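You operate a simulated robot arm through the tools that you are given. There is no shell and no other tool.

The job below is to be done with a simulated robot arm. You get a single attempt, and the scene is never put back.

JOB
Put things in order on the top of the teach bench. At the end: the green brush stands where the blue screen wipe stood; the blue round brush stands where the white screen wipe stood; the grey steel mount (marked "No 2") from the top of the teach bench stands where the green brush stood; the white screen wipe stands where the grey steel mount stood; the blue screen wipe stands on top of the red dustpan; whatever was shut is shut again. Leave all else as you found it, and nothing knocked over.

The check looks at the end state, three seconds after you hand in, the way a careful person would. Anything else that was tipped, shoved, dropped, spilled or broken makes it a failure.

ROBOT AND FRAMES
A 7-joint arm with a two-finger gripper, fixed in place. Base frame: the origin is on the floor under the middle of its stand, x ahead of it, y to its left, z up; the work surface is at about z = 853. Units: mm, degrees, N and s.
With the tool pointing down near the work surface it reaches from about 340 to 720 mm from the base axis. Its first joint turns from -66.0 to 66.0 degrees. Payload 2.45 kg.
Tool frame: the origin (TCP) lies between the finger pads and is the grasp point; the fingertips stand 26 mm ahead of it; z points along the fingers, y is the line along which they close. The gripper opens to 96 mm; its body begins 69 mm behind the TCP.
Orientation is that of the tool frame in the base frame, as a unit quaternion [x, y, z, w]. With the fingers straight down and closing along the base's y, the tool's x points along the base's -x, its y along +y and its z along -z.

CONTROLS
- The arm moves only by the tool servo_tool. Its argument "commands" is a list of rows, each an object (a shift or turn left out is 0, a gripper value left out holds the last) with "delta_pos": the shift along the tool's x, y, z in m, a list of three; "rot": the turn, a rotation vector about the tool's x, y, z in degrees, a list of three; "gripper": the gripper command, from -1 (fully open) to 1 (shut), values between in proportion. In form: [{"delta_pos": [tx, ty, tz], "rot": [ax, ay, az], "gripper": gripper}, ...]. A call has 1 to 20 rows; each row shifts and turns the commanded pose from where the row before left it, along the tool's axes as they then stand. Rows are played at 5 a second. More than 50 mm and 8.6 degrees between two rows, or a gripper value outside its range, and nothing of the call is played. A pose out of reach is approached as far as the arm can. The call stops where the force on the tool passes 40 N (or 10 N more than at its start, if that is more) or the arm is blocked; 0.2 s more then pass. The fingers move at their own pace (about 50 mm/s each) and stop on an object; they squeeze with about 25 N. The grip force told is the motor's: it shows also when the fingers shut on nothing. Time passes only in rows, and 0.2 s behind the last, so rows that do not move let the fingers close. The reply holds the time, the measured pose of the TCP, the force on the tool along the base axes, the opening and the grip force, in the units named above and with some noise, with the torque about the TCP (base axes, N m) and any sound that the robot's microphone picked up.
- Cameras (640 x 400 px; columns grow to the right, rows downward): "scene" is fixed at [159.2, -401.5, 1405.5]; the picture's right is [0.79, -0.61, 0.00], its down [-0.45, -0.59, -0.67] and it looks along [0.41, 0.53, -0.74] (base axes); focal length 301 px, centre (320, 200). "wrist" rides on the gripper at [82, 3, -98] in the tool frame; the picture's right is [-0.04, 1.00, 0.00], its down [-0.73, -0.03, -0.68] and it looks along [-0.68, -0.03, 0.73] (tool axes); focal length 256 px, centre (320, 200). There is no depth. A picture from a camera that has moved, and an enlarged one, comes with that camera's place and axes in the base frame and with its lens.
- grab_frame(camera): a new picture of that camera. It takes no simulated time.
- inspect(camera, box): a new picture of the part [left, top, right, bottom] of that camera's present view, enlarged. It takes no simulated time.
- hand_in(): hands the job in; it is judged then, once.

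Nothing tells you positions but the pictures and the camera data. Unless the task says otherwise, let go and move clear before handing in.

The tools are called after ">>>" by a JSON object that holds its "name" and its "arguments". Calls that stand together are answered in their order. servo_tool: Moves the arm, as the interface text tells. Its arguments: {"type":"object","properties":{"commands":{"type":"array"}},"required":["commands"]} The other tools are called the same way: grab_frame (camera) takes a picture; inspect (camera, box) takes an enlarged picture of a part of a camera's view; hand_in () hands the job in.

At the start:

```text
time_s: 0.0
ee_pos: [492.2, -82.9, 1138.9]
tool_rot: [0.0, 1.0, 0.001, 0.0]
wrist_force: [-0.7, 0.1, 1.1]
wrist_torque: [-0.01, -0.03, -0.02]
grip_width: 95.9
finger_force: 0.1
```

scene: 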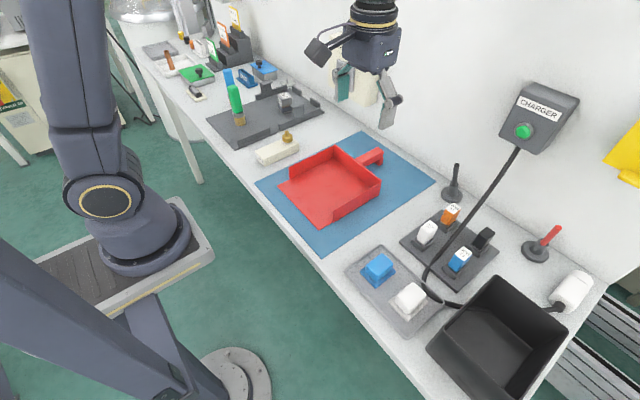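
wrist: 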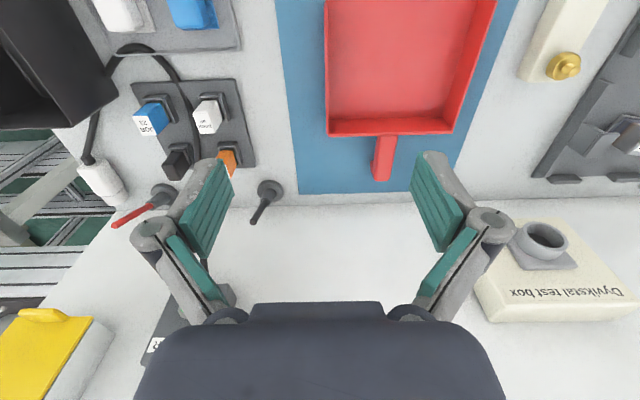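

I see a bench with a red dustpan on a blue mat, a tray with coloured blocks, a charger dock, and a dark tray with brush-like things further left. I'll look closer at the parts before moving.

>>> {"name": "inspect", "arguments": {"camera": "scene", "box": [340, 140, 600, 340]}}

>>> {"name": "inspect", "arguments": {"camera": "scene", "box": [130, 0, 330, 180]}}

>>> {"name": "inspect", "arguments": {"camera": "scene", "box": [200, 60, 340, 180]}}

>>> {"name": "inspect", "arguments": {"camera": "scene", "box": [0, 0, 640, 400]}}

```text
2.00 times, centred on (470, 240) of scene
camera zoom: at [159.2, -401.5, 1405.5], right [0.79, -0.61, 0.0], down [-0.45, -0.59, -0.67], along [0.41, 0.53, -0.74], focal length 602 px, centre (20, 120)
```

zoom: 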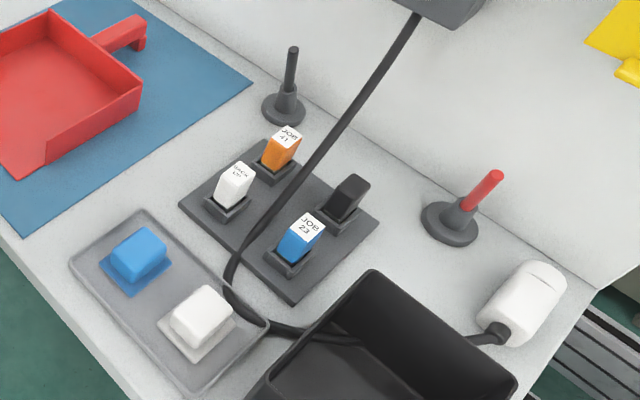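

```text
2.22 times, centred on (230, 90) of scene
camera zoom: at [159.2, -401.5, 1405.5], right [0.79, -0.61, 0.0], down [-0.45, -0.59, -0.67], along [0.41, 0.53, -0.74], focal length 669 px, centre (520, 444)
```

zoom: 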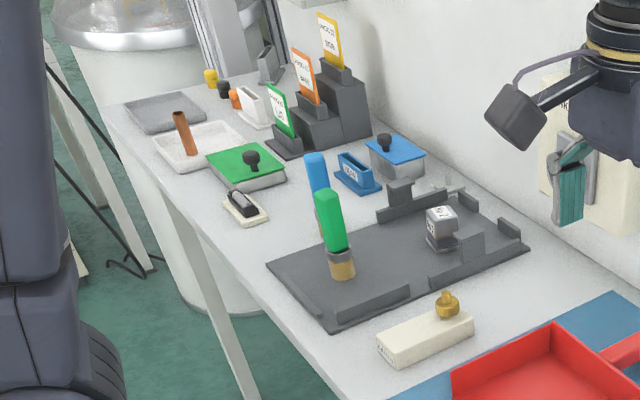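

```text
3.33 times, centred on (270, 120) of scene
camera zoom: at [159.2, -401.5, 1405.5], right [0.79, -0.61, 0.0], down [-0.45, -0.59, -0.67], along [0.41, 0.53, -0.74], focal length 1004 px, centre (487, 467)
```

zoom: 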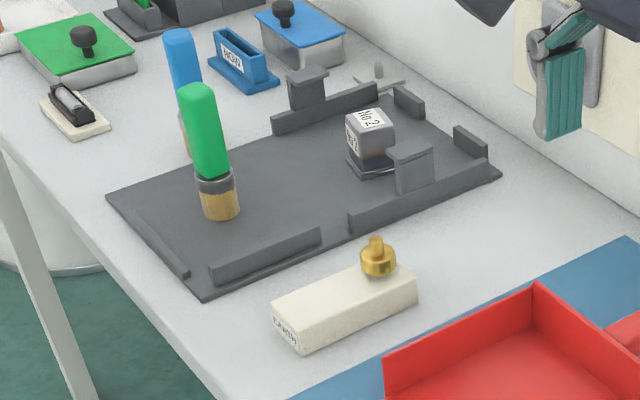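

```text
1.00 times, centred on (320, 200) of scene (not enlarged: the box is as wide or as high as the picture)
camera zoom: at [159.2, -401.5, 1405.5], right [0.79, -0.61, 0.0], down [-0.45, -0.59, -0.67], along [0.41, 0.53, -0.74], focal length 301 px, centre (320, 200)
```

zoom: 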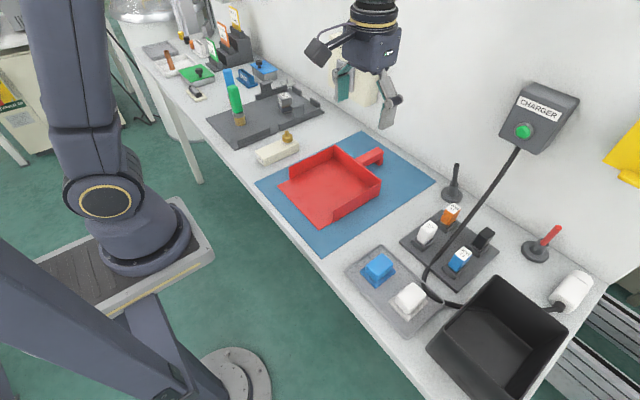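

I've located the wipes at roughly (426,-239) and (430,-319), the green brush near (459,406), and the mount near (630,402). Next I'll turn the wrist to get a close look at the wipe tray from the +y side.

>>> {"name": "servo_tool", "arguments": {"commands": [{"delta_pos": [0.03, 0.014, 0.02]}, {"delta_pos": [0.032, 0.014, 0.019]}, {"rot": [0, 0, 8.1818]}, {"rot": [0, 0, 8.1818]}, {"rot": [0, 0, 8.1818]}, {"rot": [0, 0, 8.1818]}, {"rot": [0, 0, 8.1818]}, {"rot": [0, 0, 8.1818]}, {"rot": [0, 0, 8.1818]}, {"rot": [0, 0, 8.1818]}, {"rot": [0, 0, 8.1818]}, {"rot": [0, 0, 8.1818]}, {"rot": [0, 0, 8.1818]}, {}]}}

>>> {"name": "grab_frame", "arguments": {"camera": "wrist"}}

>>> {"name": "grab_frame", "arguments": {"camera": "scene"}}

```text
time_s: 3.0
ee_pos: [429.8, -54.2, 1098.7]
tool_rot: [0.708, 0.706, 0.0, -0.001]
wrist_force: [0.7, 0.3, 0.4]
wrist_torque: [0.0, 0.01, 0.01]
grip_width: 96.2
finger_force: 0.2
```

```text
taken
camera wrist: at [432.9, 25.0, 1197.6], right [1.0, -0.04, 0.0], down [-0.03, -0.73, 0.68], along [-0.03, -0.68, -0.73], focal length 256 px, centre (320, 200)
```

wrist: 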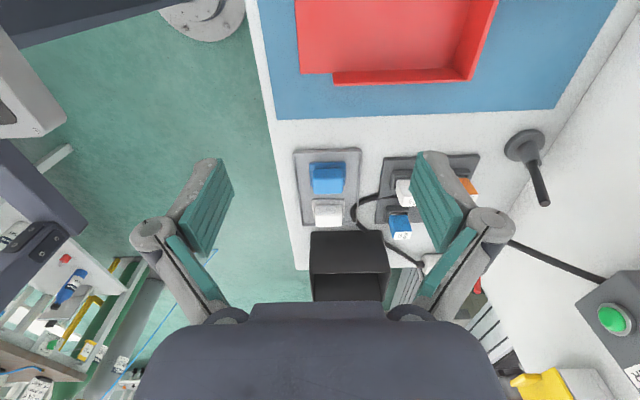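

```text
taken
```

scene: 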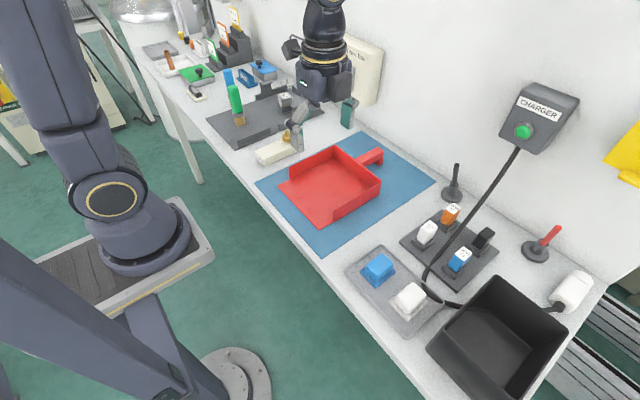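

The wipe tray is in clear view: the blue wipe sits nearer the mat, the white one next to the bin with the cable beside it. I'll enlarge these areas.

>>> {"name": "inspect", "arguments": {"camera": "wrist", "box": [270, 130, 430, 230]}}

>>> {"name": "inspect", "arguments": {"camera": "wrist", "box": [260, 0, 580, 200]}}

>>> {"name": "inspect", "arguments": {"camera": "scene", "box": [330, 220, 490, 350]}}

>>> {"name": "inspect", "arguments": {"camera": "scene", "box": [200, 60, 340, 170]}}

>>> {"name": "inspect", "arguments": {"camera": "scene", "box": [240, 120, 440, 260]}}

```text
4.00 times, centred on (350, 180) of wrist
camera zoom: at [432.9, 25.0, 1197.6], right [1.0, -0.04, 0.0], down [-0.03, -0.73, 0.68], along [-0.03, -0.68, -0.73], focal length 1024 px, centre (200, 280)
```

zoom: 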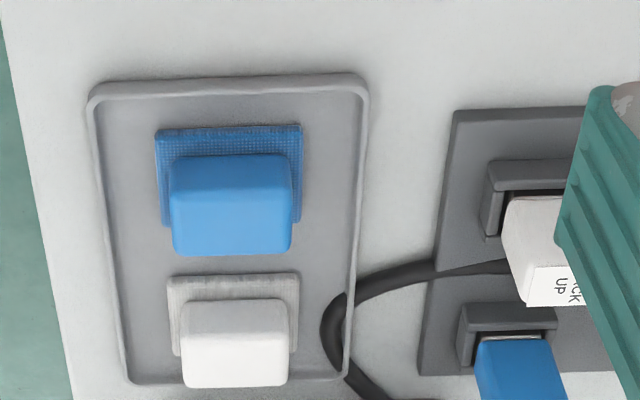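

```text
2.00 times, centred on (420, 100) of wrist
camera zoom: at [432.9, 25.0, 1197.6], right [1.0, -0.04, 0.0], down [-0.03, -0.73, 0.68], along [-0.03, -0.68, -0.73], focal length 512 px, centre (120, 400)
```

zoom: 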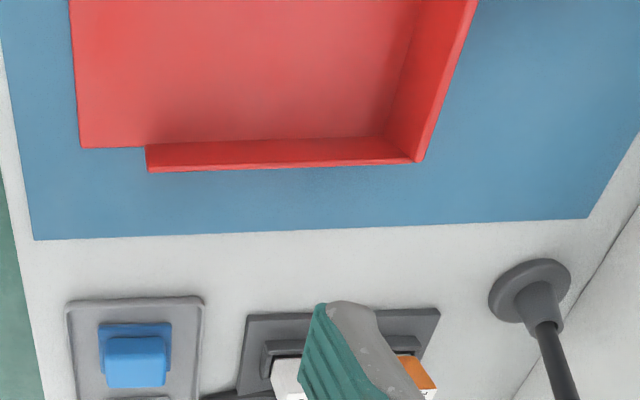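

```text
3.08 times, centred on (410, 285) of scene
camera zoom: at [159.2, -401.5, 1405.5], right [0.79, -0.61, 0.0], down [-0.45, -0.59, -0.67], along [0.41, 0.53, -0.74], focal length 927 px, centre (43, -62)
```

zoom: 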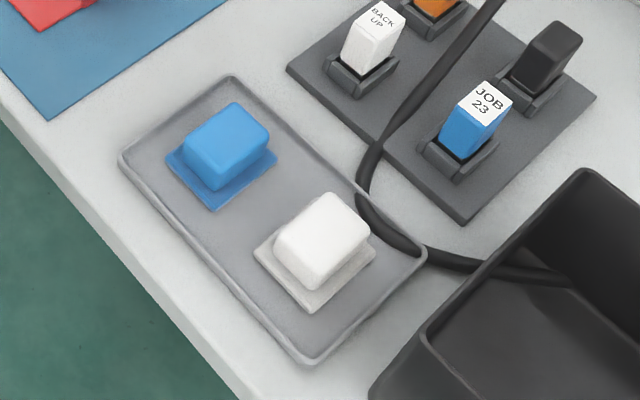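

```text
3.64 times, centred on (270, 115) of scene
camera zoom: at [159.2, -401.5, 1405.5], right [0.79, -0.61, 0.0], down [-0.45, -0.59, -0.67], along [0.41, 0.53, -0.74], focal length 1095 px, centre (502, 509)
```

zoom: 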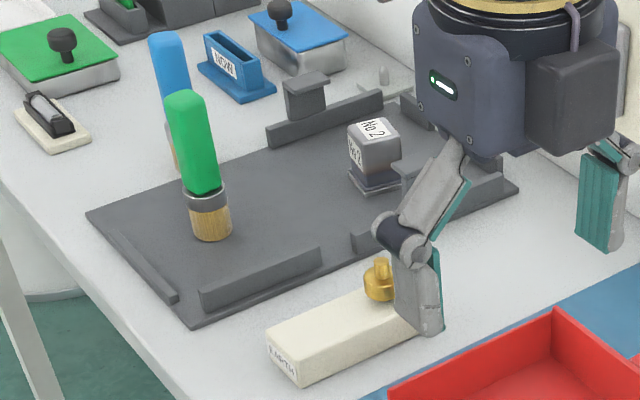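

```text
2.86 times, centred on (340, 190) of scene
camera zoom: at [159.2, -401.5, 1405.5], right [0.79, -0.61, 0.0], down [-0.45, -0.59, -0.67], along [0.41, 0.53, -0.74], focal length 861 px, centre (263, 229)
```

zoom: 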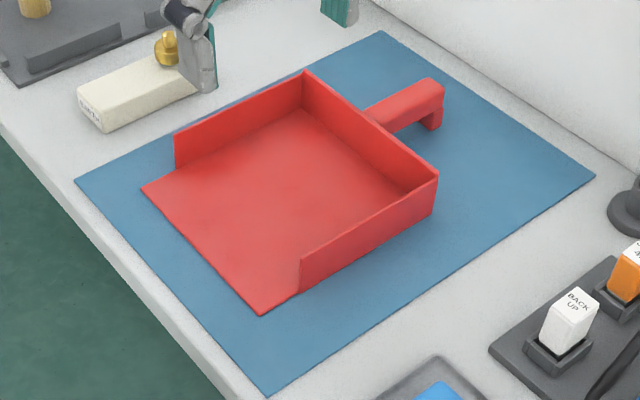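

The tray zone is clear, with the blue wipe's pad at about x 406–464, y −259 to −210. I'll move closer for a better measurement of both wipes and the cable.

>>> {"name": "servo_tool", "arguments": {"commands": [{"delta_pos": [-0.025, 0.002, 0.033]}, {"delta_pos": [-0.025, 0.002, 0.033]}, {"delta_pos": [-0.026, 0.0, 0.033]}, {}]}}

>>> {"name": "grab_frame", "arguments": {"camera": "wrist"}}

>>> {"name": "inspect", "arguments": {"camera": "wrist", "box": [240, 100, 440, 225]}}

>>> {"name": "inspect", "arguments": {"camera": "scene", "box": [340, 235, 440, 335]}}

```text
time_s: 4.0
ee_pos: [431.4, -132.1, 1000.8]
tool_rot: [0.708, 0.706, 0.0, 0.0]
wrist_force: [0.2, -0.5, -0.4]
wrist_torque: [0.01, 0.0, 0.02]
grip_width: 95.7
finger_force: 0.0
```

```text
taken
camera wrist: at [434.9, -51.9, 1098.7], right [1.0, -0.04, 0.0], down [-0.03, -0.73, 0.68], along [-0.03, -0.68, -0.73], focal length 256 px, centre (320, 200)
```

wrist: 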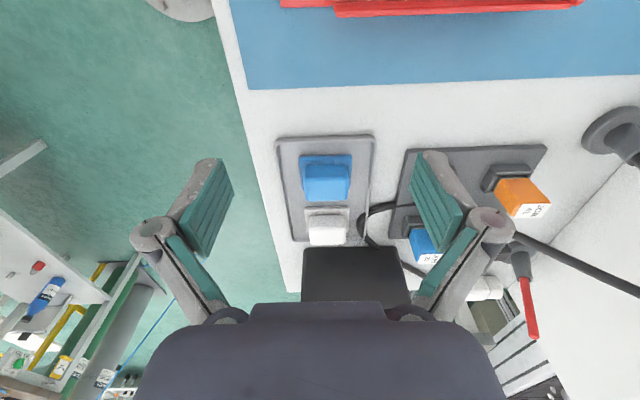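

```text
3.20 times, centred on (340, 162) of wrist
camera zoom: at [434.9, -51.9, 1098.7], right [1.0, -0.04, 0.0], down [-0.03, -0.73, 0.68], along [-0.03, -0.68, -0.73], focal length 819 px, centre (256, 320)
```

zoom: 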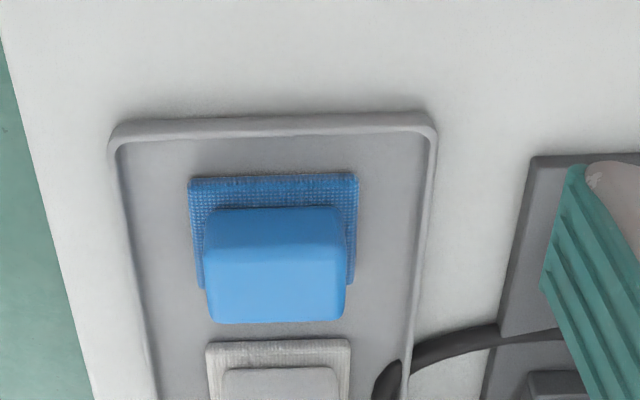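

```text
4.00 times, centred on (390, 285) of scene
camera zoom: at [159.2, -401.5, 1405.5], right [0.79, -0.61, 0.0], down [-0.45, -0.59, -0.67], along [0.41, 0.53, -0.74], focal length 1205 px, centre (40, -140)
```

zoom: 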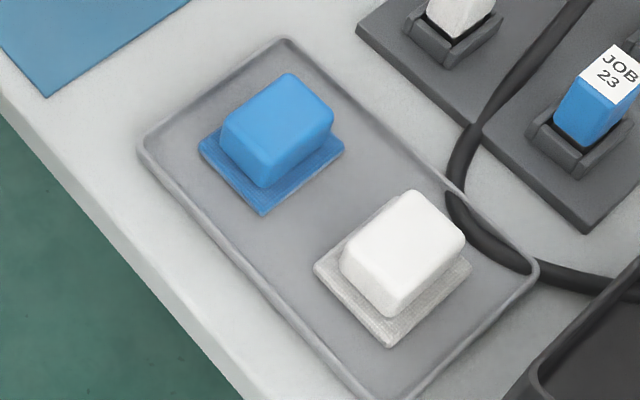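

The blue wipe's block is about 46 mm (x) by 28 mm (y), top near z≈896, centred at about (434,−233), on a wider thin pad. I'll move above it with the fingers partly open and check alignment before descending.

>>> {"name": "servo_tool", "arguments": {"commands": [{"delta_pos": [-0.025, 0.001, 0.0], "gripper": -0.45}, {"delta_pos": [-0.025, 0.0005, 0.01]}, {"delta_pos": [-0.025, 0.0005, 0.03]}, {"delta_pos": [-0.025, 0.0005, 0.03]}, {}, {}]}}

>>> {"name": "grab_frame", "arguments": {"camera": "wrist"}}

>>> {"name": "grab_frame", "arguments": {"camera": "scene"}}

>>> {"name": "inspect", "arguments": {"camera": "scene", "box": [320, 200, 480, 320]}}

```text
time_s: 5.4
ee_pos: [435.2, -230.6, 928.7]
tool_rot: [0.707, 0.707, 0.0, -0.001]
wrist_force: [1.4, 0.2, -0.2]
wrist_torque: [-0.02, -0.02, -0.02]
grip_width: 69.4
finger_force: 0.1
```

```text
taken
camera wrist: at [437.3, -150.4, 1027.7], right [1.0, -0.04, 0.0], down [-0.03, -0.73, 0.68], along [-0.03, -0.68, -0.73], focal length 256 px, centre (320, 200)
```

wrist: 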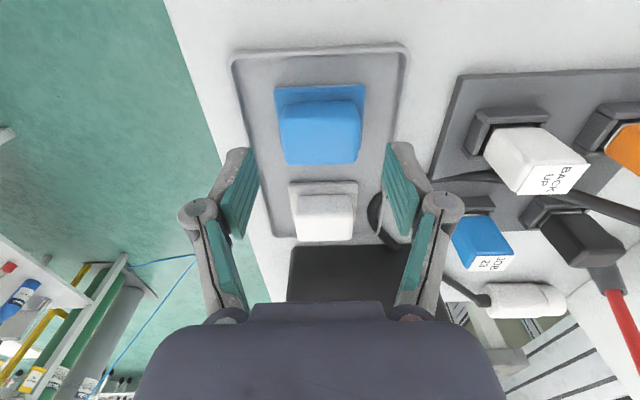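

```text
taken
```

scene: 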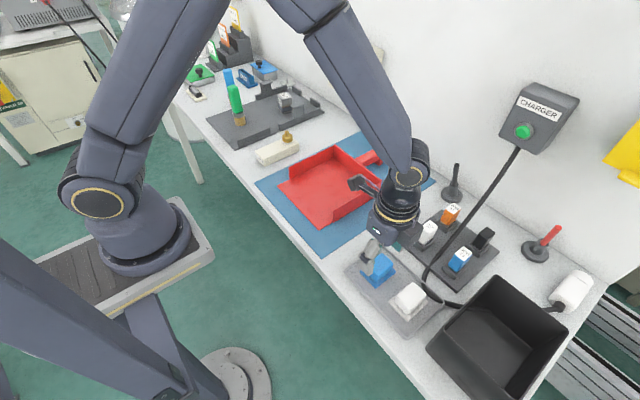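

```text
3.33 times, centred on (400, 260) of scene
camera zoom: at [159.2, -401.5, 1405.5], right [0.79, -0.61, 0.0], down [-0.45, -0.59, -0.67], along [0.41, 0.53, -0.74], focal length 1004 px, centre (53, 0)
```

zoom: 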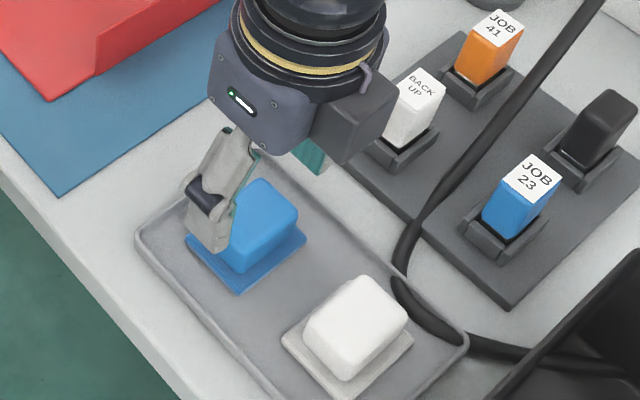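

Aligned over the blue wipe (centre about (434.5,−231.5)). I'll go down to TCP z≈892 so the fingertips stay just above its pad, then close.

>>> {"name": "servo_tool", "arguments": {"commands": [{"delta_pos": [0, 0, 0.02]}, {"delta_pos": [0, 0, 0.0175]}, {}, {}]}}

>>> {"name": "inspect", "arguments": {"camera": "scene", "box": [330, 210, 450, 320]}}

>>> {"name": "grab_frame", "arguments": {"camera": "wrist"}}

```text
time_s: 6.4
ee_pos: [433.5, -230.8, 891.9]
tool_rot: [0.707, 0.707, 0.0, -0.001]
wrist_force: [0.3, -1.1, 0.0]
wrist_torque: [-0.03, 0.01, 0.0]
grip_width: 69.6
finger_force: 0.0
```

```text
3.64 times, centred on (390, 265) of scene
camera zoom: at [159.2, -401.5, 1405.5], right [0.79, -0.61, 0.0], down [-0.45, -0.59, -0.67], along [0.41, 0.53, -0.74], focal length 1095 px, centre (66, -36)
```

zoom: 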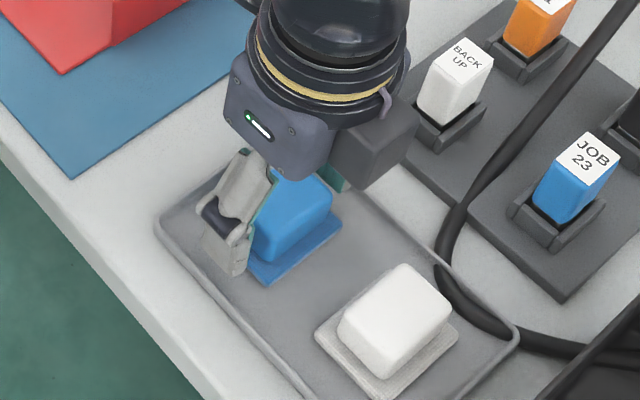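

```text
taken
camera wrist: at [436.7, -150.7, 989.8], right [1.0, -0.04, 0.0], down [-0.03, -0.73, 0.68], along [-0.03, -0.68, -0.73], focal length 256 px, centre (320, 200)
```

wrist: 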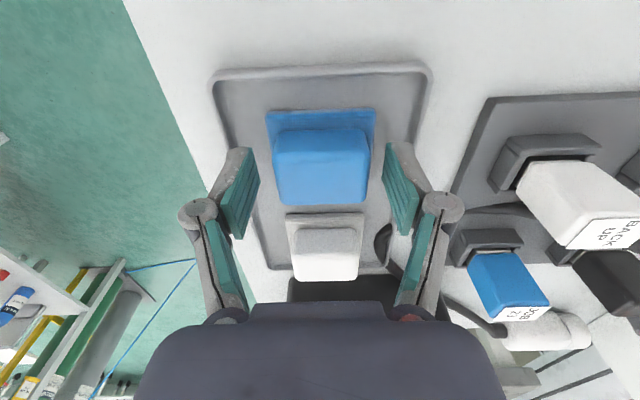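

The fingers straddle the blue block and their tips clear the pad. Closing now and then lifting a little.

>>> {"name": "servo_tool", "arguments": {"commands": [{"gripper": 1}, {}, {}, {}, {}]}}

>>> {"name": "servo_tool", "arguments": {"commands": [{"delta_pos": [0, 0, -0.01]}, {"delta_pos": [0, 0, -0.02]}, {"delta_pos": [0, 0, -0.03]}, {"delta_pos": [0, 0, -0.04]}, {}]}}

>>> {"name": "grab_frame", "arguments": {"camera": "wrist"}}

>>> {"name": "grab_frame", "arguments": {"camera": "scene"}}

```text
time_s: 7.6
ee_pos: [433.8, -229.9, 891.2]
tool_rot: [0.708, 0.707, 0.0, 0.0]
wrist_force: [0.3, -0.6, 3.6]
wrist_torque: [0.0, 0.0, -0.03]
grip_width: 46.7
finger_force: 25.1
```

```text
time_s: 8.8
ee_pos: [438.8, -231.2, 991.6]
tool_rot: [0.706, 0.708, 0.0, 0.0]
wrist_force: [-0.1, 0.5, -0.3]
wrist_torque: [-0.01, -0.02, 0.01]
grip_width: 46.7
finger_force: 25.2
```

```text
taken
camera wrist: at [440.1, -150.6, 1090.0], right [1.0, -0.04, 0.0], down [-0.03, -0.73, 0.68], along [-0.03, -0.68, -0.73], focal length 256 px, centre (320, 200)
```

wrist: 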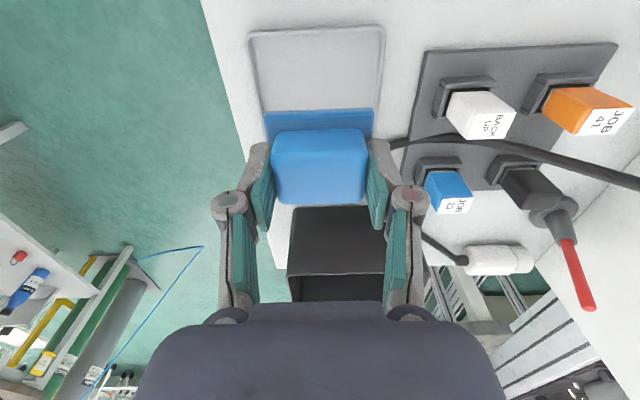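

```text
taken
```

scene: 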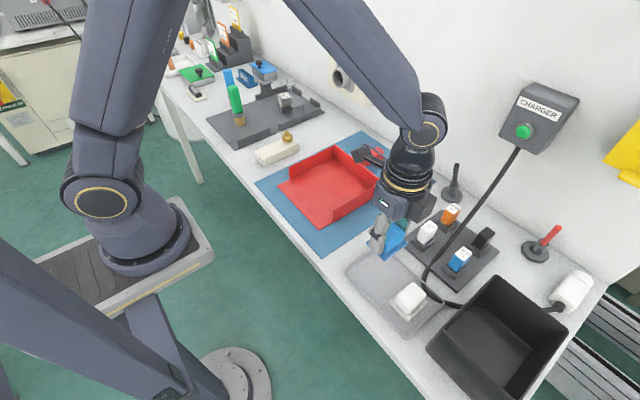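

The blue wipe is held and lifted. I'll carry it over to the middle of the dustpan floor, about (500, 10), and check before setting it down.

>>> {"name": "servo_tool", "arguments": {"commands": [{"delta_pos": [0.03, 0.007, 0]}, {"delta_pos": [0.035, 0.01, 0]}, {"delta_pos": [0.035, 0.01, 0]}, {"delta_pos": [0.035, 0.01, 0]}, {"delta_pos": [0.035, 0.01, 0]}, {"delta_pos": [0.035, 0.01, 0]}, {"delta_pos": [0.036, 0.007, 0]}, {}, {}]}}

>>> {"name": "grab_frame", "arguments": {"camera": "wrist"}}

>>> {"name": "grab_frame", "arguments": {"camera": "scene"}}

```text
time_s: 10.8
ee_pos: [499.2, 11.4, 994.4]
tool_rot: [0.707, 0.707, 0.0, 0.0]
wrist_force: [0.1, 0.7, 0.6]
wrist_torque: [0.0, 0.01, 0.02]
grip_width: 46.6
finger_force: 25.4
```

```text
taken
camera wrist: at [502.4, 91.1, 1092.7], right [1.0, -0.04, 0.0], down [-0.03, -0.73, 0.68], along [-0.03, -0.68, -0.73], focal length 256 px, centre (320, 200)
```

wrist: 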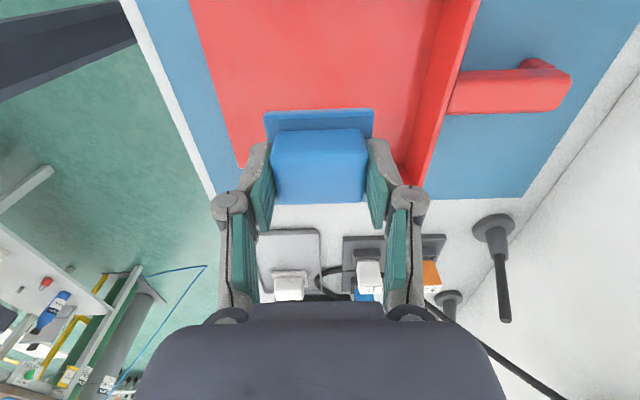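

```text
taken
```

scene: 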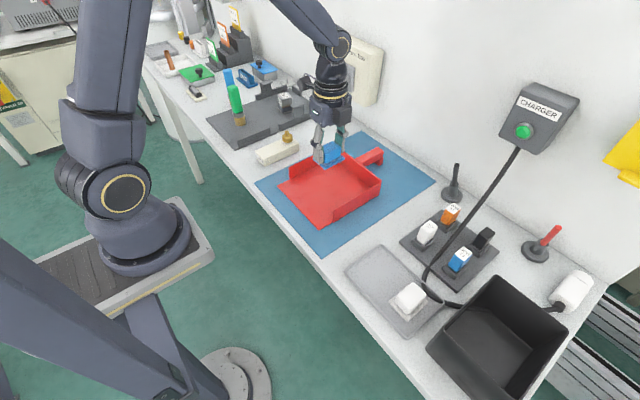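

It's over the middle of the pan floor. Lowering to just above it, then in small steps until contact shows.

>>> {"name": "servo_tool", "arguments": {"commands": [{"delta_pos": [0, 0, 0.03]}, {"delta_pos": [0, 0, 0.03]}, {"delta_pos": [0, 0, 0.02]}, {"delta_pos": [0, 0, 0.01]}, {"delta_pos": [0, 0, 0.004]}, {}]}}

>>> {"name": "inspect", "arguments": {"camera": "scene", "box": [270, 120, 400, 240]}}

>>> {"name": "grab_frame", "arguments": {"camera": "wrist"}}

```text
time_s: 12.2
ee_pos: [497.8, 10.7, 898.7]
tool_rot: [0.707, 0.707, 0.0, 0.0]
wrist_force: [0.5, -1.0, 0.1]
wrist_torque: [-0.01, -0.03, -0.01]
grip_width: 46.8
finger_force: 24.5
```

```text
3.33 times, centred on (335, 180) of scene
camera zoom: at [159.3, -401.5, 1405.5], right [0.79, -0.61, 0.0], down [-0.45, -0.59, -0.67], along [0.41, 0.53, -0.74], focal length 1004 px, centre (270, 267)
```

zoom: 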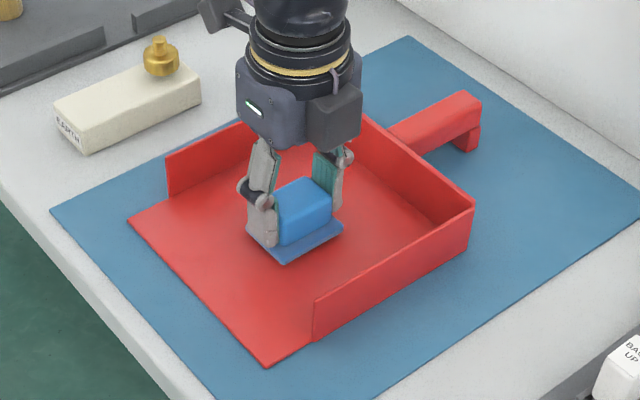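

```text
taken
camera wrist: at [500.2, 90.7, 997.2], right [1.0, -0.04, 0.0], down [-0.03, -0.73, 0.68], along [-0.03, -0.68, -0.73], focal length 256 px, centre (320, 200)
```

wrist: 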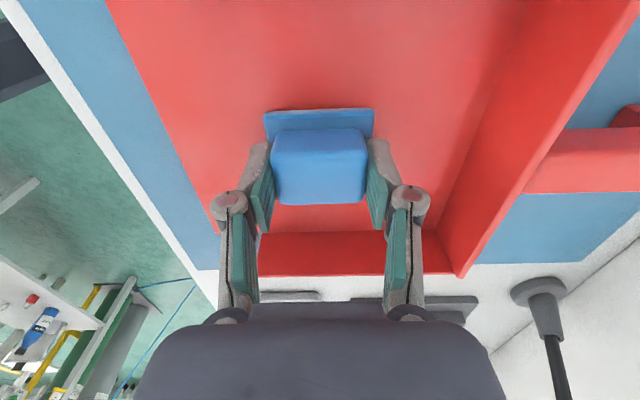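

Just above the pan floor with no contact yet. I'll step down by about 1.5 mm at a time.

>>> {"name": "servo_tool", "arguments": {"commands": [{"delta_pos": [0, 0, 0.0015]}, {}]}}

>>> {"name": "servo_tool", "arguments": {"commands": [{"delta_pos": [0, 0, 0.0015]}, {}]}}

>>> {"name": "servo_tool", "arguments": {"commands": [{"delta_pos": [0, 0, 0.0015]}, {}]}}

```text
time_s: 12.8
ee_pos: [498.9, 9.1, 898.3]
tool_rot: [0.707, 0.707, -0.001, 0.0]
wrist_force: [0.1, 0.2, -0.7]
wrist_torque: [-0.01, 0.0, 0.03]
grip_width: 46.7
finger_force: 24.9
```

```text
time_s: 13.4
ee_pos: [497.3, 10.5, 895.6]
tool_rot: [0.707, 0.707, 0.0, 0.0]
wrist_force: [0.3, 0.4, -0.2]
wrist_torque: [0.03, -0.03, 0.01]
grip_width: 46.7
finger_force: 24.7
```

```text
time_s: 14.0
ee_pos: [499.8, 10.7, 894.3]
tool_rot: [0.707, 0.708, 0.001, 0.0]
wrist_force: [0.2, -0.6, -0.7]
wrist_torque: [-0.03, -0.01, -0.01]
grip_width: 46.5
finger_force: 24.8
```

>>> {"name": "servo_tool", "arguments": {"commands": [{"delta_pos": [0, 0, 0.0015]}, {}]}}

>>> {"name": "servo_tool", "arguments": {"commands": [{"delta_pos": [0, 0, 0.001]}, {}]}}

>>> {"name": "inspect", "arguments": {"camera": "scene", "box": [300, 155, 360, 205]}}

```text
time_s: 14.6
ee_pos: [499.3, 10.3, 893.2]
tool_rot: [0.707, 0.707, 0.0, 0.001]
wrist_force: [-3.3, 0.5, 18.7]
wrist_torque: [0.02, 0.17, 0.01]
grip_width: 46.8
finger_force: 25.0
```

```text
time_s: 15.2
ee_pos: [500.5, 10.1, 892.8]
tool_rot: [0.707, 0.707, 0.0, 0.0]
wrist_force: [-1.0, -0.2, 18.6]
wrist_torque: [-0.01, 0.07, 0.01]
grip_width: 46.8
finger_force: 25.3
```

```text
8.00 times, centred on (330, 180) of scene
camera zoom: at [158.9, -401.5, 1405.6], right [0.79, -0.61, 0.0], down [-0.45, -0.59, -0.67], along [0.41, 0.53, -0.74], focal length 2410 px, centre (240, 360)
```

zoom: 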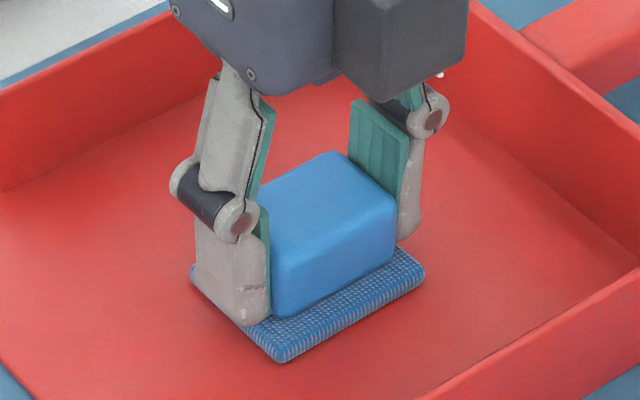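

Contact confirmed (about 19 N up) and the wipe sits flat on the pan. Easing off slightly, then releasing and lifting clear.

>>> {"name": "servo_tool", "arguments": {"commands": [{"delta_pos": [0, 0, -0.001]}, {"gripper": -0.4}, {}, {}, {}]}}

>>> {"name": "servo_tool", "arguments": {"commands": [{"delta_pos": [0, 0, -0.01]}, {"delta_pos": [0, 0, -0.03]}, {"delta_pos": [0, 0, -0.04]}, {"delta_pos": [0, 0, -0.04]}, {"delta_pos": [0, 0, -0.04], "gripper": -1}, {"delta_pos": [0, 0, -0.04]}, {"delta_pos": [0, 0, -0.02]}, {}]}}

>>> {"name": "grab_frame", "arguments": {"camera": "scene"}}

>>> {"name": "grab_frame", "arguments": {"camera": "wrist"}}

```text
time_s: 16.4
ee_pos: [499.3, 10.8, 893.1]
tool_rot: [0.707, 0.707, 0.001, 0.0]
wrist_force: [-0.2, -1.1, -1.1]
wrist_torque: [-0.01, 0.01, -0.01]
grip_width: 67.3
finger_force: 0.1
```

```text
time_s: 18.2
ee_pos: [497.3, 11.5, 1113.8]
tool_rot: [0.707, 0.707, 0.0, -0.001]
wrist_force: [0.5, 0.0, 0.5]
wrist_torque: [-0.03, -0.02, -0.01]
grip_width: 96.0
finger_force: 0.1
```

```text
taken
```

scene: 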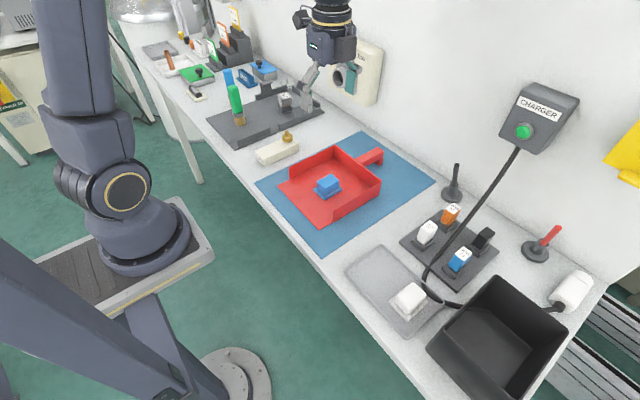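

```text
taken
camera wrist: at [501.0, 92.2, 1212.7], right [1.0, -0.04, 0.0], down [-0.03, -0.73, 0.68], along [-0.03, -0.68, -0.73], focal length 256 px, centre (320, 200)
```

wrist: 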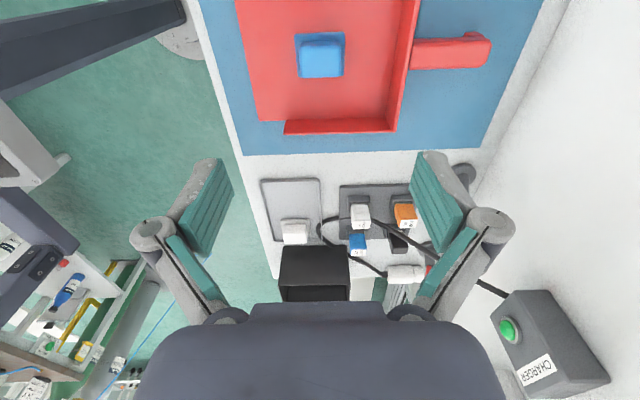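

The blue wipe stands on the dustpan. Now I'll turn the wrist back and move over to look at the dark fixture with the brushes and mount.

>>> {"name": "servo_tool", "arguments": {"commands": [{"rot": [0, 0, -8.1818]}, {"rot": [0, 0, -8.1818]}, {"rot": [0, 0, -8.1818]}, {"rot": [0, 0, -8.1818]}, {"rot": [0, 0, -8.1818]}, {"rot": [0, 0, -8.1818]}, {"rot": [0, 0, -8.1818]}, {"rot": [0, 0, -8.1818]}, {"rot": [0, 0, -8.1818]}, {"rot": [0, 0, -8.1818]}, {"rot": [0, 0, -8.1818]}, {}]}}

>>> {"name": "servo_tool", "arguments": {"commands": [{"delta_pos": [0.0158, 0.0369, 0]}, {"delta_pos": [0.0158, 0.0369, 0]}, {"delta_pos": [0.0158, 0.0369, 0]}, {"delta_pos": [0.0158, 0.0369, 0]}, {"delta_pos": [0.0158, 0.0369, 0]}, {"delta_pos": [0.0158, 0.0369, 0]}, {"delta_pos": [0.0158, 0.0369, 0]}, {"delta_pos": [0.0158, 0.0369, 0]}, {"delta_pos": [0.0158, 0.0369, 0]}, {"delta_pos": [0.0158, 0.0369, 0]}, {}]}}

>>> {"name": "grab_frame", "arguments": {"camera": "wrist"}}

>>> {"name": "grab_frame", "arguments": {"camera": "scene"}}

```text
time_s: 20.8
ee_pos: [499.7, 11.3, 1112.3]
tool_rot: [0.0, 1.0, 0.001, 0.0]
wrist_force: [-0.2, 0.0, 0.5]
wrist_torque: [0.04, 0.0, -0.01]
grip_width: 95.9
finger_force: 0.0
```

```text
time_s: 23.2
ee_pos: [342.2, 382.9, 1115.3]
tool_rot: [-0.001, 1.0, 0.0, 0.0]
wrist_force: [-0.1, 0.1, 0.1]
wrist_torque: [0.0, 0.01, -0.02]
grip_width: 96.0
finger_force: 0.0
```

```text
taken
camera wrist: at [259.4, 383.9, 1213.5], right [0.04, 1.0, 0.0], down [0.73, -0.03, 0.68], along [0.68, -0.03, -0.73], focal length 256 px, centre (320, 200)
```

wrist: 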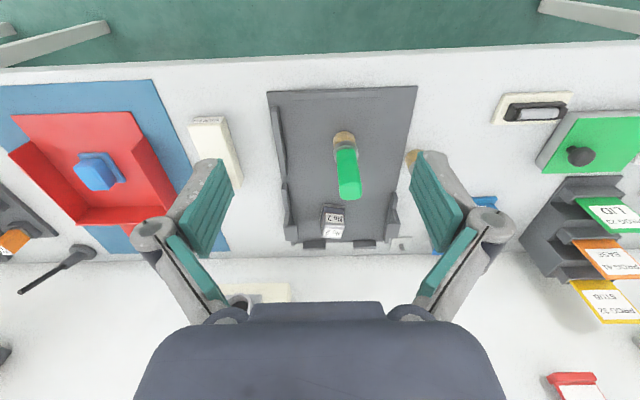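

```text
taken
```

scene: 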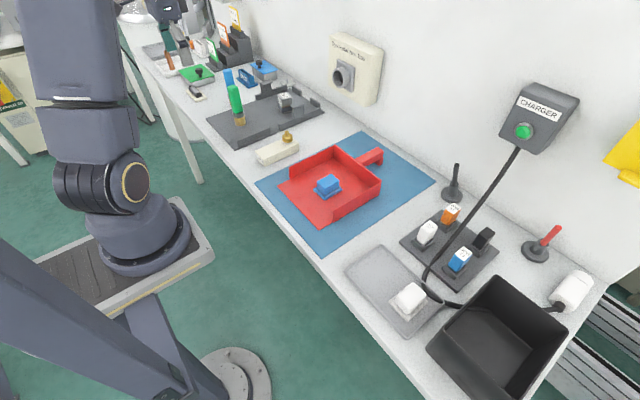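

From here the green brush base is near (457,410), the blue brush near (497,521), and the mount near (635,393), which is at the edge of reach. I'll enlarge to see details.

>>> {"name": "inspect", "arguments": {"camera": "wrist", "box": [255, 80, 435, 260]}}

>>> {"name": "inspect", "arguments": {"camera": "wrist", "box": [270, 180, 420, 260]}}

>>> {"name": "inspect", "arguments": {"camera": "scene", "box": [245, 75, 335, 145]}}

>>> {"name": "inspect", "arguments": {"camera": "scene", "box": [205, 55, 275, 135]}}

```text
2.22 times, centred on (345, 170) of wrist
camera zoom: at [259.4, 383.9, 1213.5], right [0.04, 1.0, 0.0], down [0.73, -0.03, 0.68], along [0.68, -0.03, -0.73], focal length 569 px, centre (264, 267)
```

zoom: 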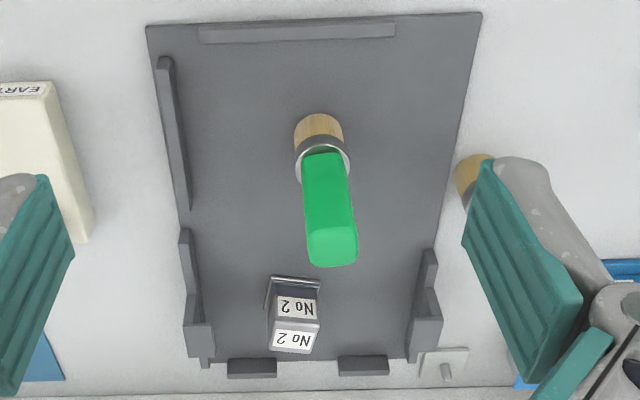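

```text
4.27 times, centred on (345, 220) of wrist
camera zoom: at [259.4, 383.9, 1213.5], right [0.04, 1.0, 0.0], down [0.73, -0.03, 0.68], along [0.68, -0.03, -0.73], focal length 1092 px, centre (213, 115)
```

zoom: 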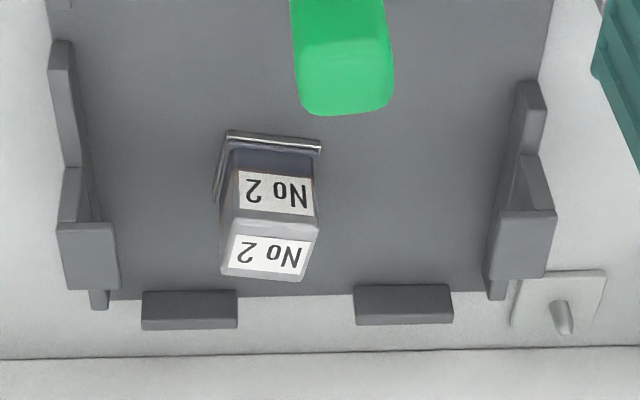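

```text
5.71 times, centred on (290, 110) of scene
camera zoom: at [159.3, -401.4, 1405.5], right [0.79, -0.61, 0.0], down [-0.45, -0.59, -0.67], along [0.41, 0.53, -0.74], focal length 1721 px, centre (491, 714)
```

zoom: 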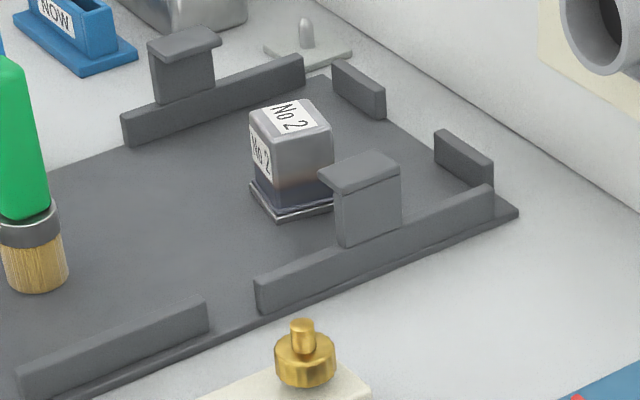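

```text
5.00 times, centred on (240, 95) of scene
camera zoom: at [159.3, -401.4, 1405.5], right [0.79, -0.61, 0.0], down [-0.45, -0.59, -0.67], along [0.41, 0.53, -0.74], focal length 1506 px, centre (720, 725)
```

zoom: 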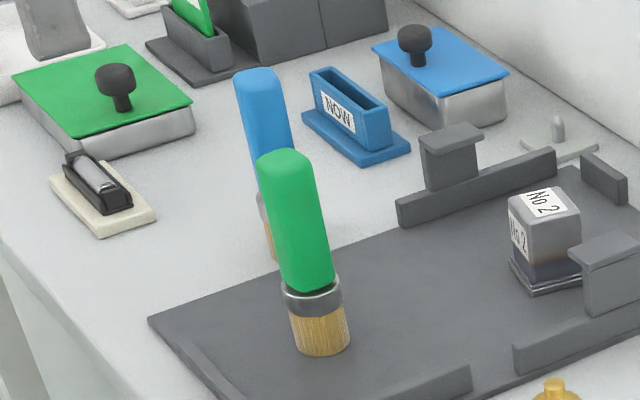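

The green brush stands upright around (466,412), top near z≈980, about 30 mm thick. I'll move above it with the fingers partly open and verify centring.

>>> {"name": "servo_tool", "arguments": {"commands": [{"delta_pos": [-0.03, 0.008, 0], "gripper": -0.5}, {"delta_pos": [-0.03, 0.008, 0.0]}, {"delta_pos": [-0.03, 0.008, 0.015]}, {"delta_pos": [-0.0346, 0.007, 0.02]}, {"delta_pos": [0, 0, 0.02]}, {}, {}]}}

>>> {"name": "grab_frame", "arguments": {"camera": "wrist"}}

>>> {"name": "inspect", "arguments": {"camera": "scene", "box": [180, 10, 320, 140]}}

```text
time_s: 24.8
ee_pos: [470.6, 408.2, 1056.9]
tool_rot: [0.0, 1.0, 0.0, 0.0]
wrist_force: [-0.4, 0.6, 0.4]
wrist_torque: [-0.02, -0.03, -0.03]
grip_width: 72.2
finger_force: 0.0
```

```text
taken
camera wrist: at [389.3, 410.3, 1156.5], right [0.04, 1.0, 0.0], down [0.73, -0.03, 0.68], along [0.68, -0.03, -0.73], focal length 256 px, centre (320, 200)
```

wrist: 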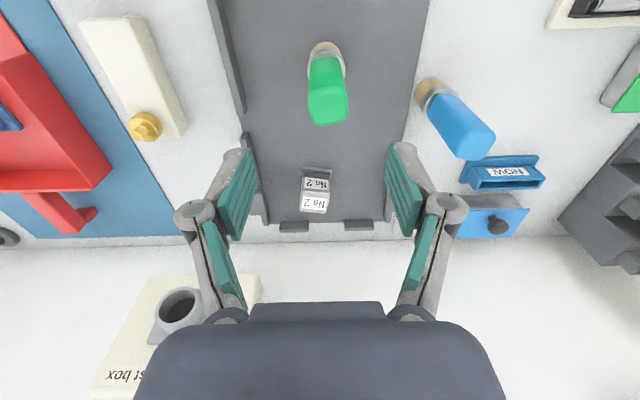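

```text
3.08 times, centred on (250, 75) of scene
camera zoom: at [159.2, -401.5, 1405.5], right [0.79, -0.61, 0.0], down [-0.45, -0.59, -0.67], along [0.41, 0.53, -0.74], focal length 927 px, centre (535, 585)
```

zoom: 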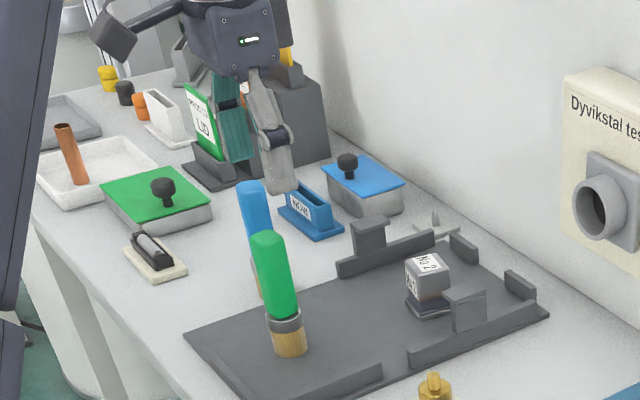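

The brush axis is at about (465,411.5). Small correction, then descend around the handle to TCP z≈932.

>>> {"name": "servo_tool", "arguments": {"commands": [{"delta_pos": [0.006, 0.004, 0]}, {"delta_pos": [0, 0, 0.03]}, {"delta_pos": [0, 0, 0.03]}, {"delta_pos": [0, 0, 0.03]}, {"delta_pos": [0, 0, 0.03]}, {"delta_pos": [0, 0, 0.006]}, {}]}}

>>> {"name": "grab_frame", "arguments": {"camera": "wrist"}}

>>> {"name": "inspect", "arguments": {"camera": "scene", "box": [190, 40, 310, 140]}}

```text
time_s: 26.4
ee_pos: [458.6, 414.1, 932.4]
tool_rot: [0.0, 1.0, 0.001, 0.001]
wrist_force: [0.5, -0.6, -0.3]
wrist_torque: [0.0, -0.02, 0.03]
grip_width: 72.1
finger_force: 0.0
```

```text
taken
camera wrist: at [376.5, 415.9, 1030.6], right [0.04, 1.0, 0.0], down [0.73, -0.03, 0.68], along [0.68, -0.03, -0.73], focal length 256 px, centre (320, 200)
```

wrist: 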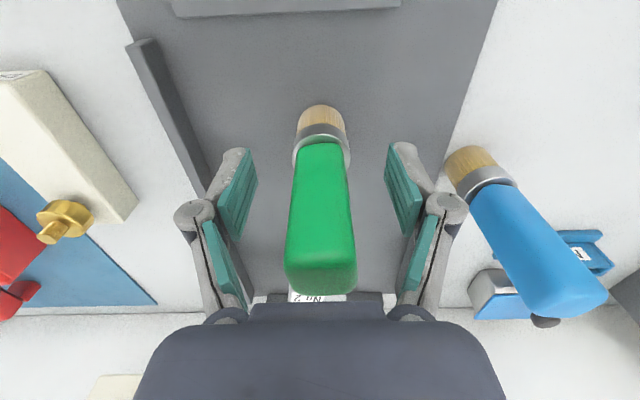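

```text
4.00 times, centred on (250, 90) of scene
camera zoom: at [159.2, -401.5, 1405.5], right [0.79, -0.61, 0.0], down [-0.45, -0.59, -0.67], along [0.41, 0.53, -0.74], focal length 1205 px, centre (600, 640)
```

zoom: 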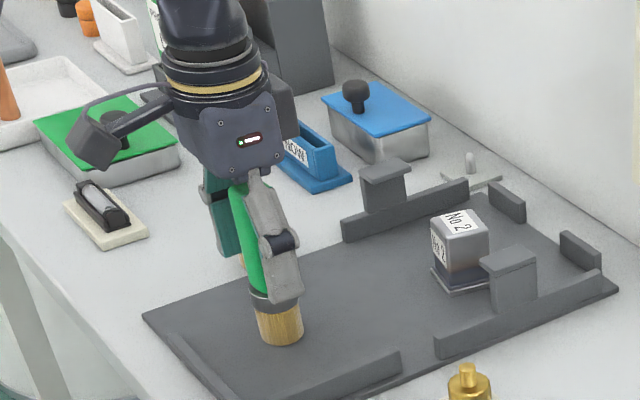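

The handle is centred between the fingers in y, but the tool is about 6 mm short in x. I'll correct that, then close and lift.

>>> {"name": "servo_tool", "arguments": {"commands": [{"delta_pos": [-0.003, 0, 0]}, {"delta_pos": [-0.003, 0, 0]}, {}, {}]}}

>>> {"name": "grab_frame", "arguments": {"camera": "wrist"}}

```text
time_s: 27.4
ee_pos: [465.7, 413.6, 932.8]
tool_rot: [0.0, 1.0, 0.0, 0.0]
wrist_force: [-0.6, -0.2, -0.1]
wrist_torque: [0.03, 0.01, -0.03]
grip_width: 72.0
finger_force: 0.1
```

```text
taken
camera wrist: at [383.3, 415.6, 1030.2], right [0.04, 1.0, 0.0], down [0.73, -0.03, 0.68], along [0.68, -0.03, -0.73], focal length 256 px, centre (320, 200)
```

wrist: 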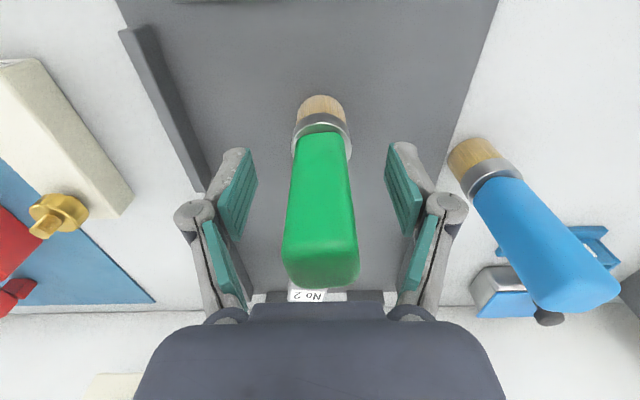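

>>> {"name": "servo_tool", "arguments": {"commands": [{"gripper": 1}, {}, {}, {}, {}, {}]}}

>>> {"name": "grab_frame", "arguments": {"camera": "wrist"}}

>>> {"name": "inspect", "arguments": {"camera": "scene", "box": [190, 40, 310, 140]}}

```text
time_s: 28.8
ee_pos: [466.3, 415.2, 931.7]
tool_rot: [-0.001, 1.0, 0.0, 0.0]
wrist_force: [0.3, -0.1, 1.0]
wrist_torque: [0.01, -0.05, -0.02]
grip_width: 27.2
finger_force: 24.7
```

```text
taken
camera wrist: at [383.3, 415.6, 1030.4], right [0.04, 1.0, 0.0], down [0.73, -0.03, 0.68], along [0.68, -0.03, -0.73], focal length 256 px, centre (320, 200)
```

wrist: 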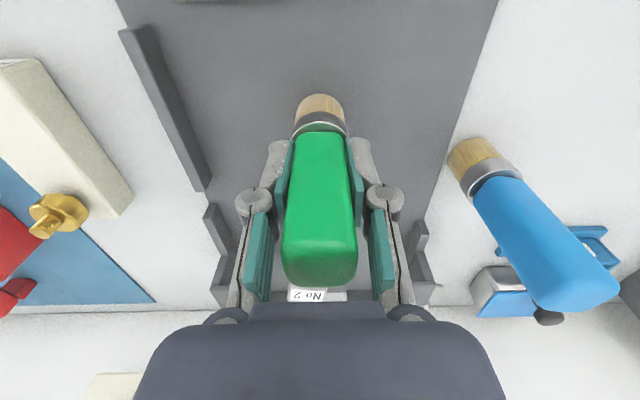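

```text
4.00 times, centred on (250, 90) of scene
camera zoom: at [159.2, -401.5, 1405.5], right [0.79, -0.61, 0.0], down [-0.45, -0.59, -0.67], along [0.41, 0.53, -0.74], focal length 1205 px, centre (600, 640)
```

zoom: 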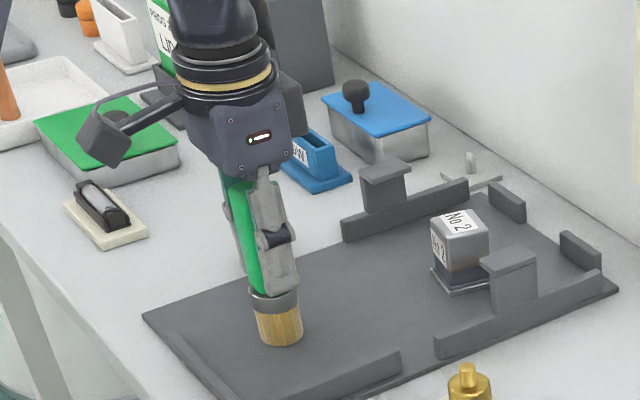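

The green brush is firmly held (27 mm). Lifting it and carrying it across to above the blue wipe's old place, about (434.5, −231.5).

>>> {"name": "servo_tool", "arguments": {"commands": [{"delta_pos": [0, 0, -0.01]}, {"delta_pos": [0, 0, -0.03]}, {"delta_pos": [0, 0, -0.035]}, {"delta_pos": [0, 0, -0.035]}, {}]}}

>>> {"name": "servo_tool", "arguments": {"commands": [{"delta_pos": [0.001, -0.02, 0]}, {"delta_pos": [0.002, -0.036, 0]}, {"delta_pos": [0.002, -0.038, 0]}, {"delta_pos": [0.002, -0.038, 0]}, {"delta_pos": [0.002, -0.038, 0]}, {"delta_pos": [0.002, -0.038, 0]}, {"delta_pos": [0.002, -0.038, 0]}, {"delta_pos": [0.002, -0.038, 0]}, {"delta_pos": [0.002, -0.038, 0]}, {"delta_pos": [0.002, -0.038, 0]}, {"delta_pos": [0.002, -0.038, 0]}, {"delta_pos": [0.002, -0.038, 0]}, {"delta_pos": [0.002, -0.038, 0]}, {"delta_pos": [0.002, -0.038, 0]}, {"delta_pos": [0.002, -0.038, 0]}, {"delta_pos": [0.002, -0.038, 0]}, {"delta_pos": [0.001, -0.034, 0]}, {"delta_pos": [0, -0.024, 0]}, {}, {}]}}

>>> {"name": "grab_frame", "arguments": {"camera": "wrist"}}

>>> {"name": "grab_frame", "arguments": {"camera": "scene"}}

```text
time_s: 30.0
ee_pos: [467.6, 412.4, 1041.1]
tool_rot: [0.0, 1.0, -0.001, 0.0]
wrist_force: [-0.4, -0.2, -0.1]
wrist_torque: [0.02, -0.01, -0.02]
grip_width: 27.2
finger_force: 25.0
```

```text
time_s: 34.2
ee_pos: [435.4, -230.3, 1040.8]
tool_rot: [0.0, 1.0, 0.0, 0.0]
wrist_force: [-0.7, -0.2, 0.0]
wrist_torque: [0.0, 0.01, 0.01]
grip_width: 27.3
finger_force: 25.1
```

```text
taken
camera wrist: at [352.7, -229.6, 1139.6], right [0.04, 1.0, 0.0], down [0.73, -0.03, 0.68], along [0.68, -0.03, -0.73], focal length 256 px, centre (320, 200)
```

wrist: 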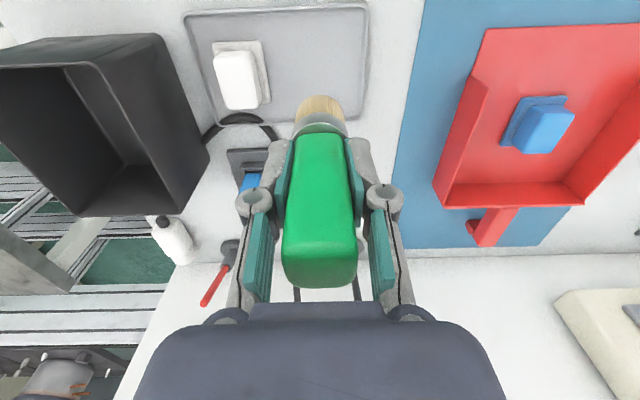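

```text
taken
```

scene: 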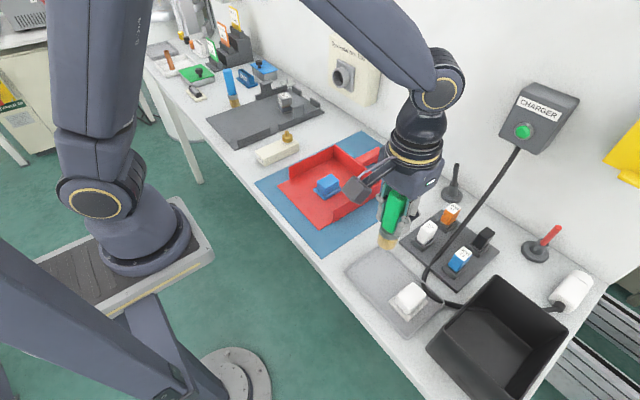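

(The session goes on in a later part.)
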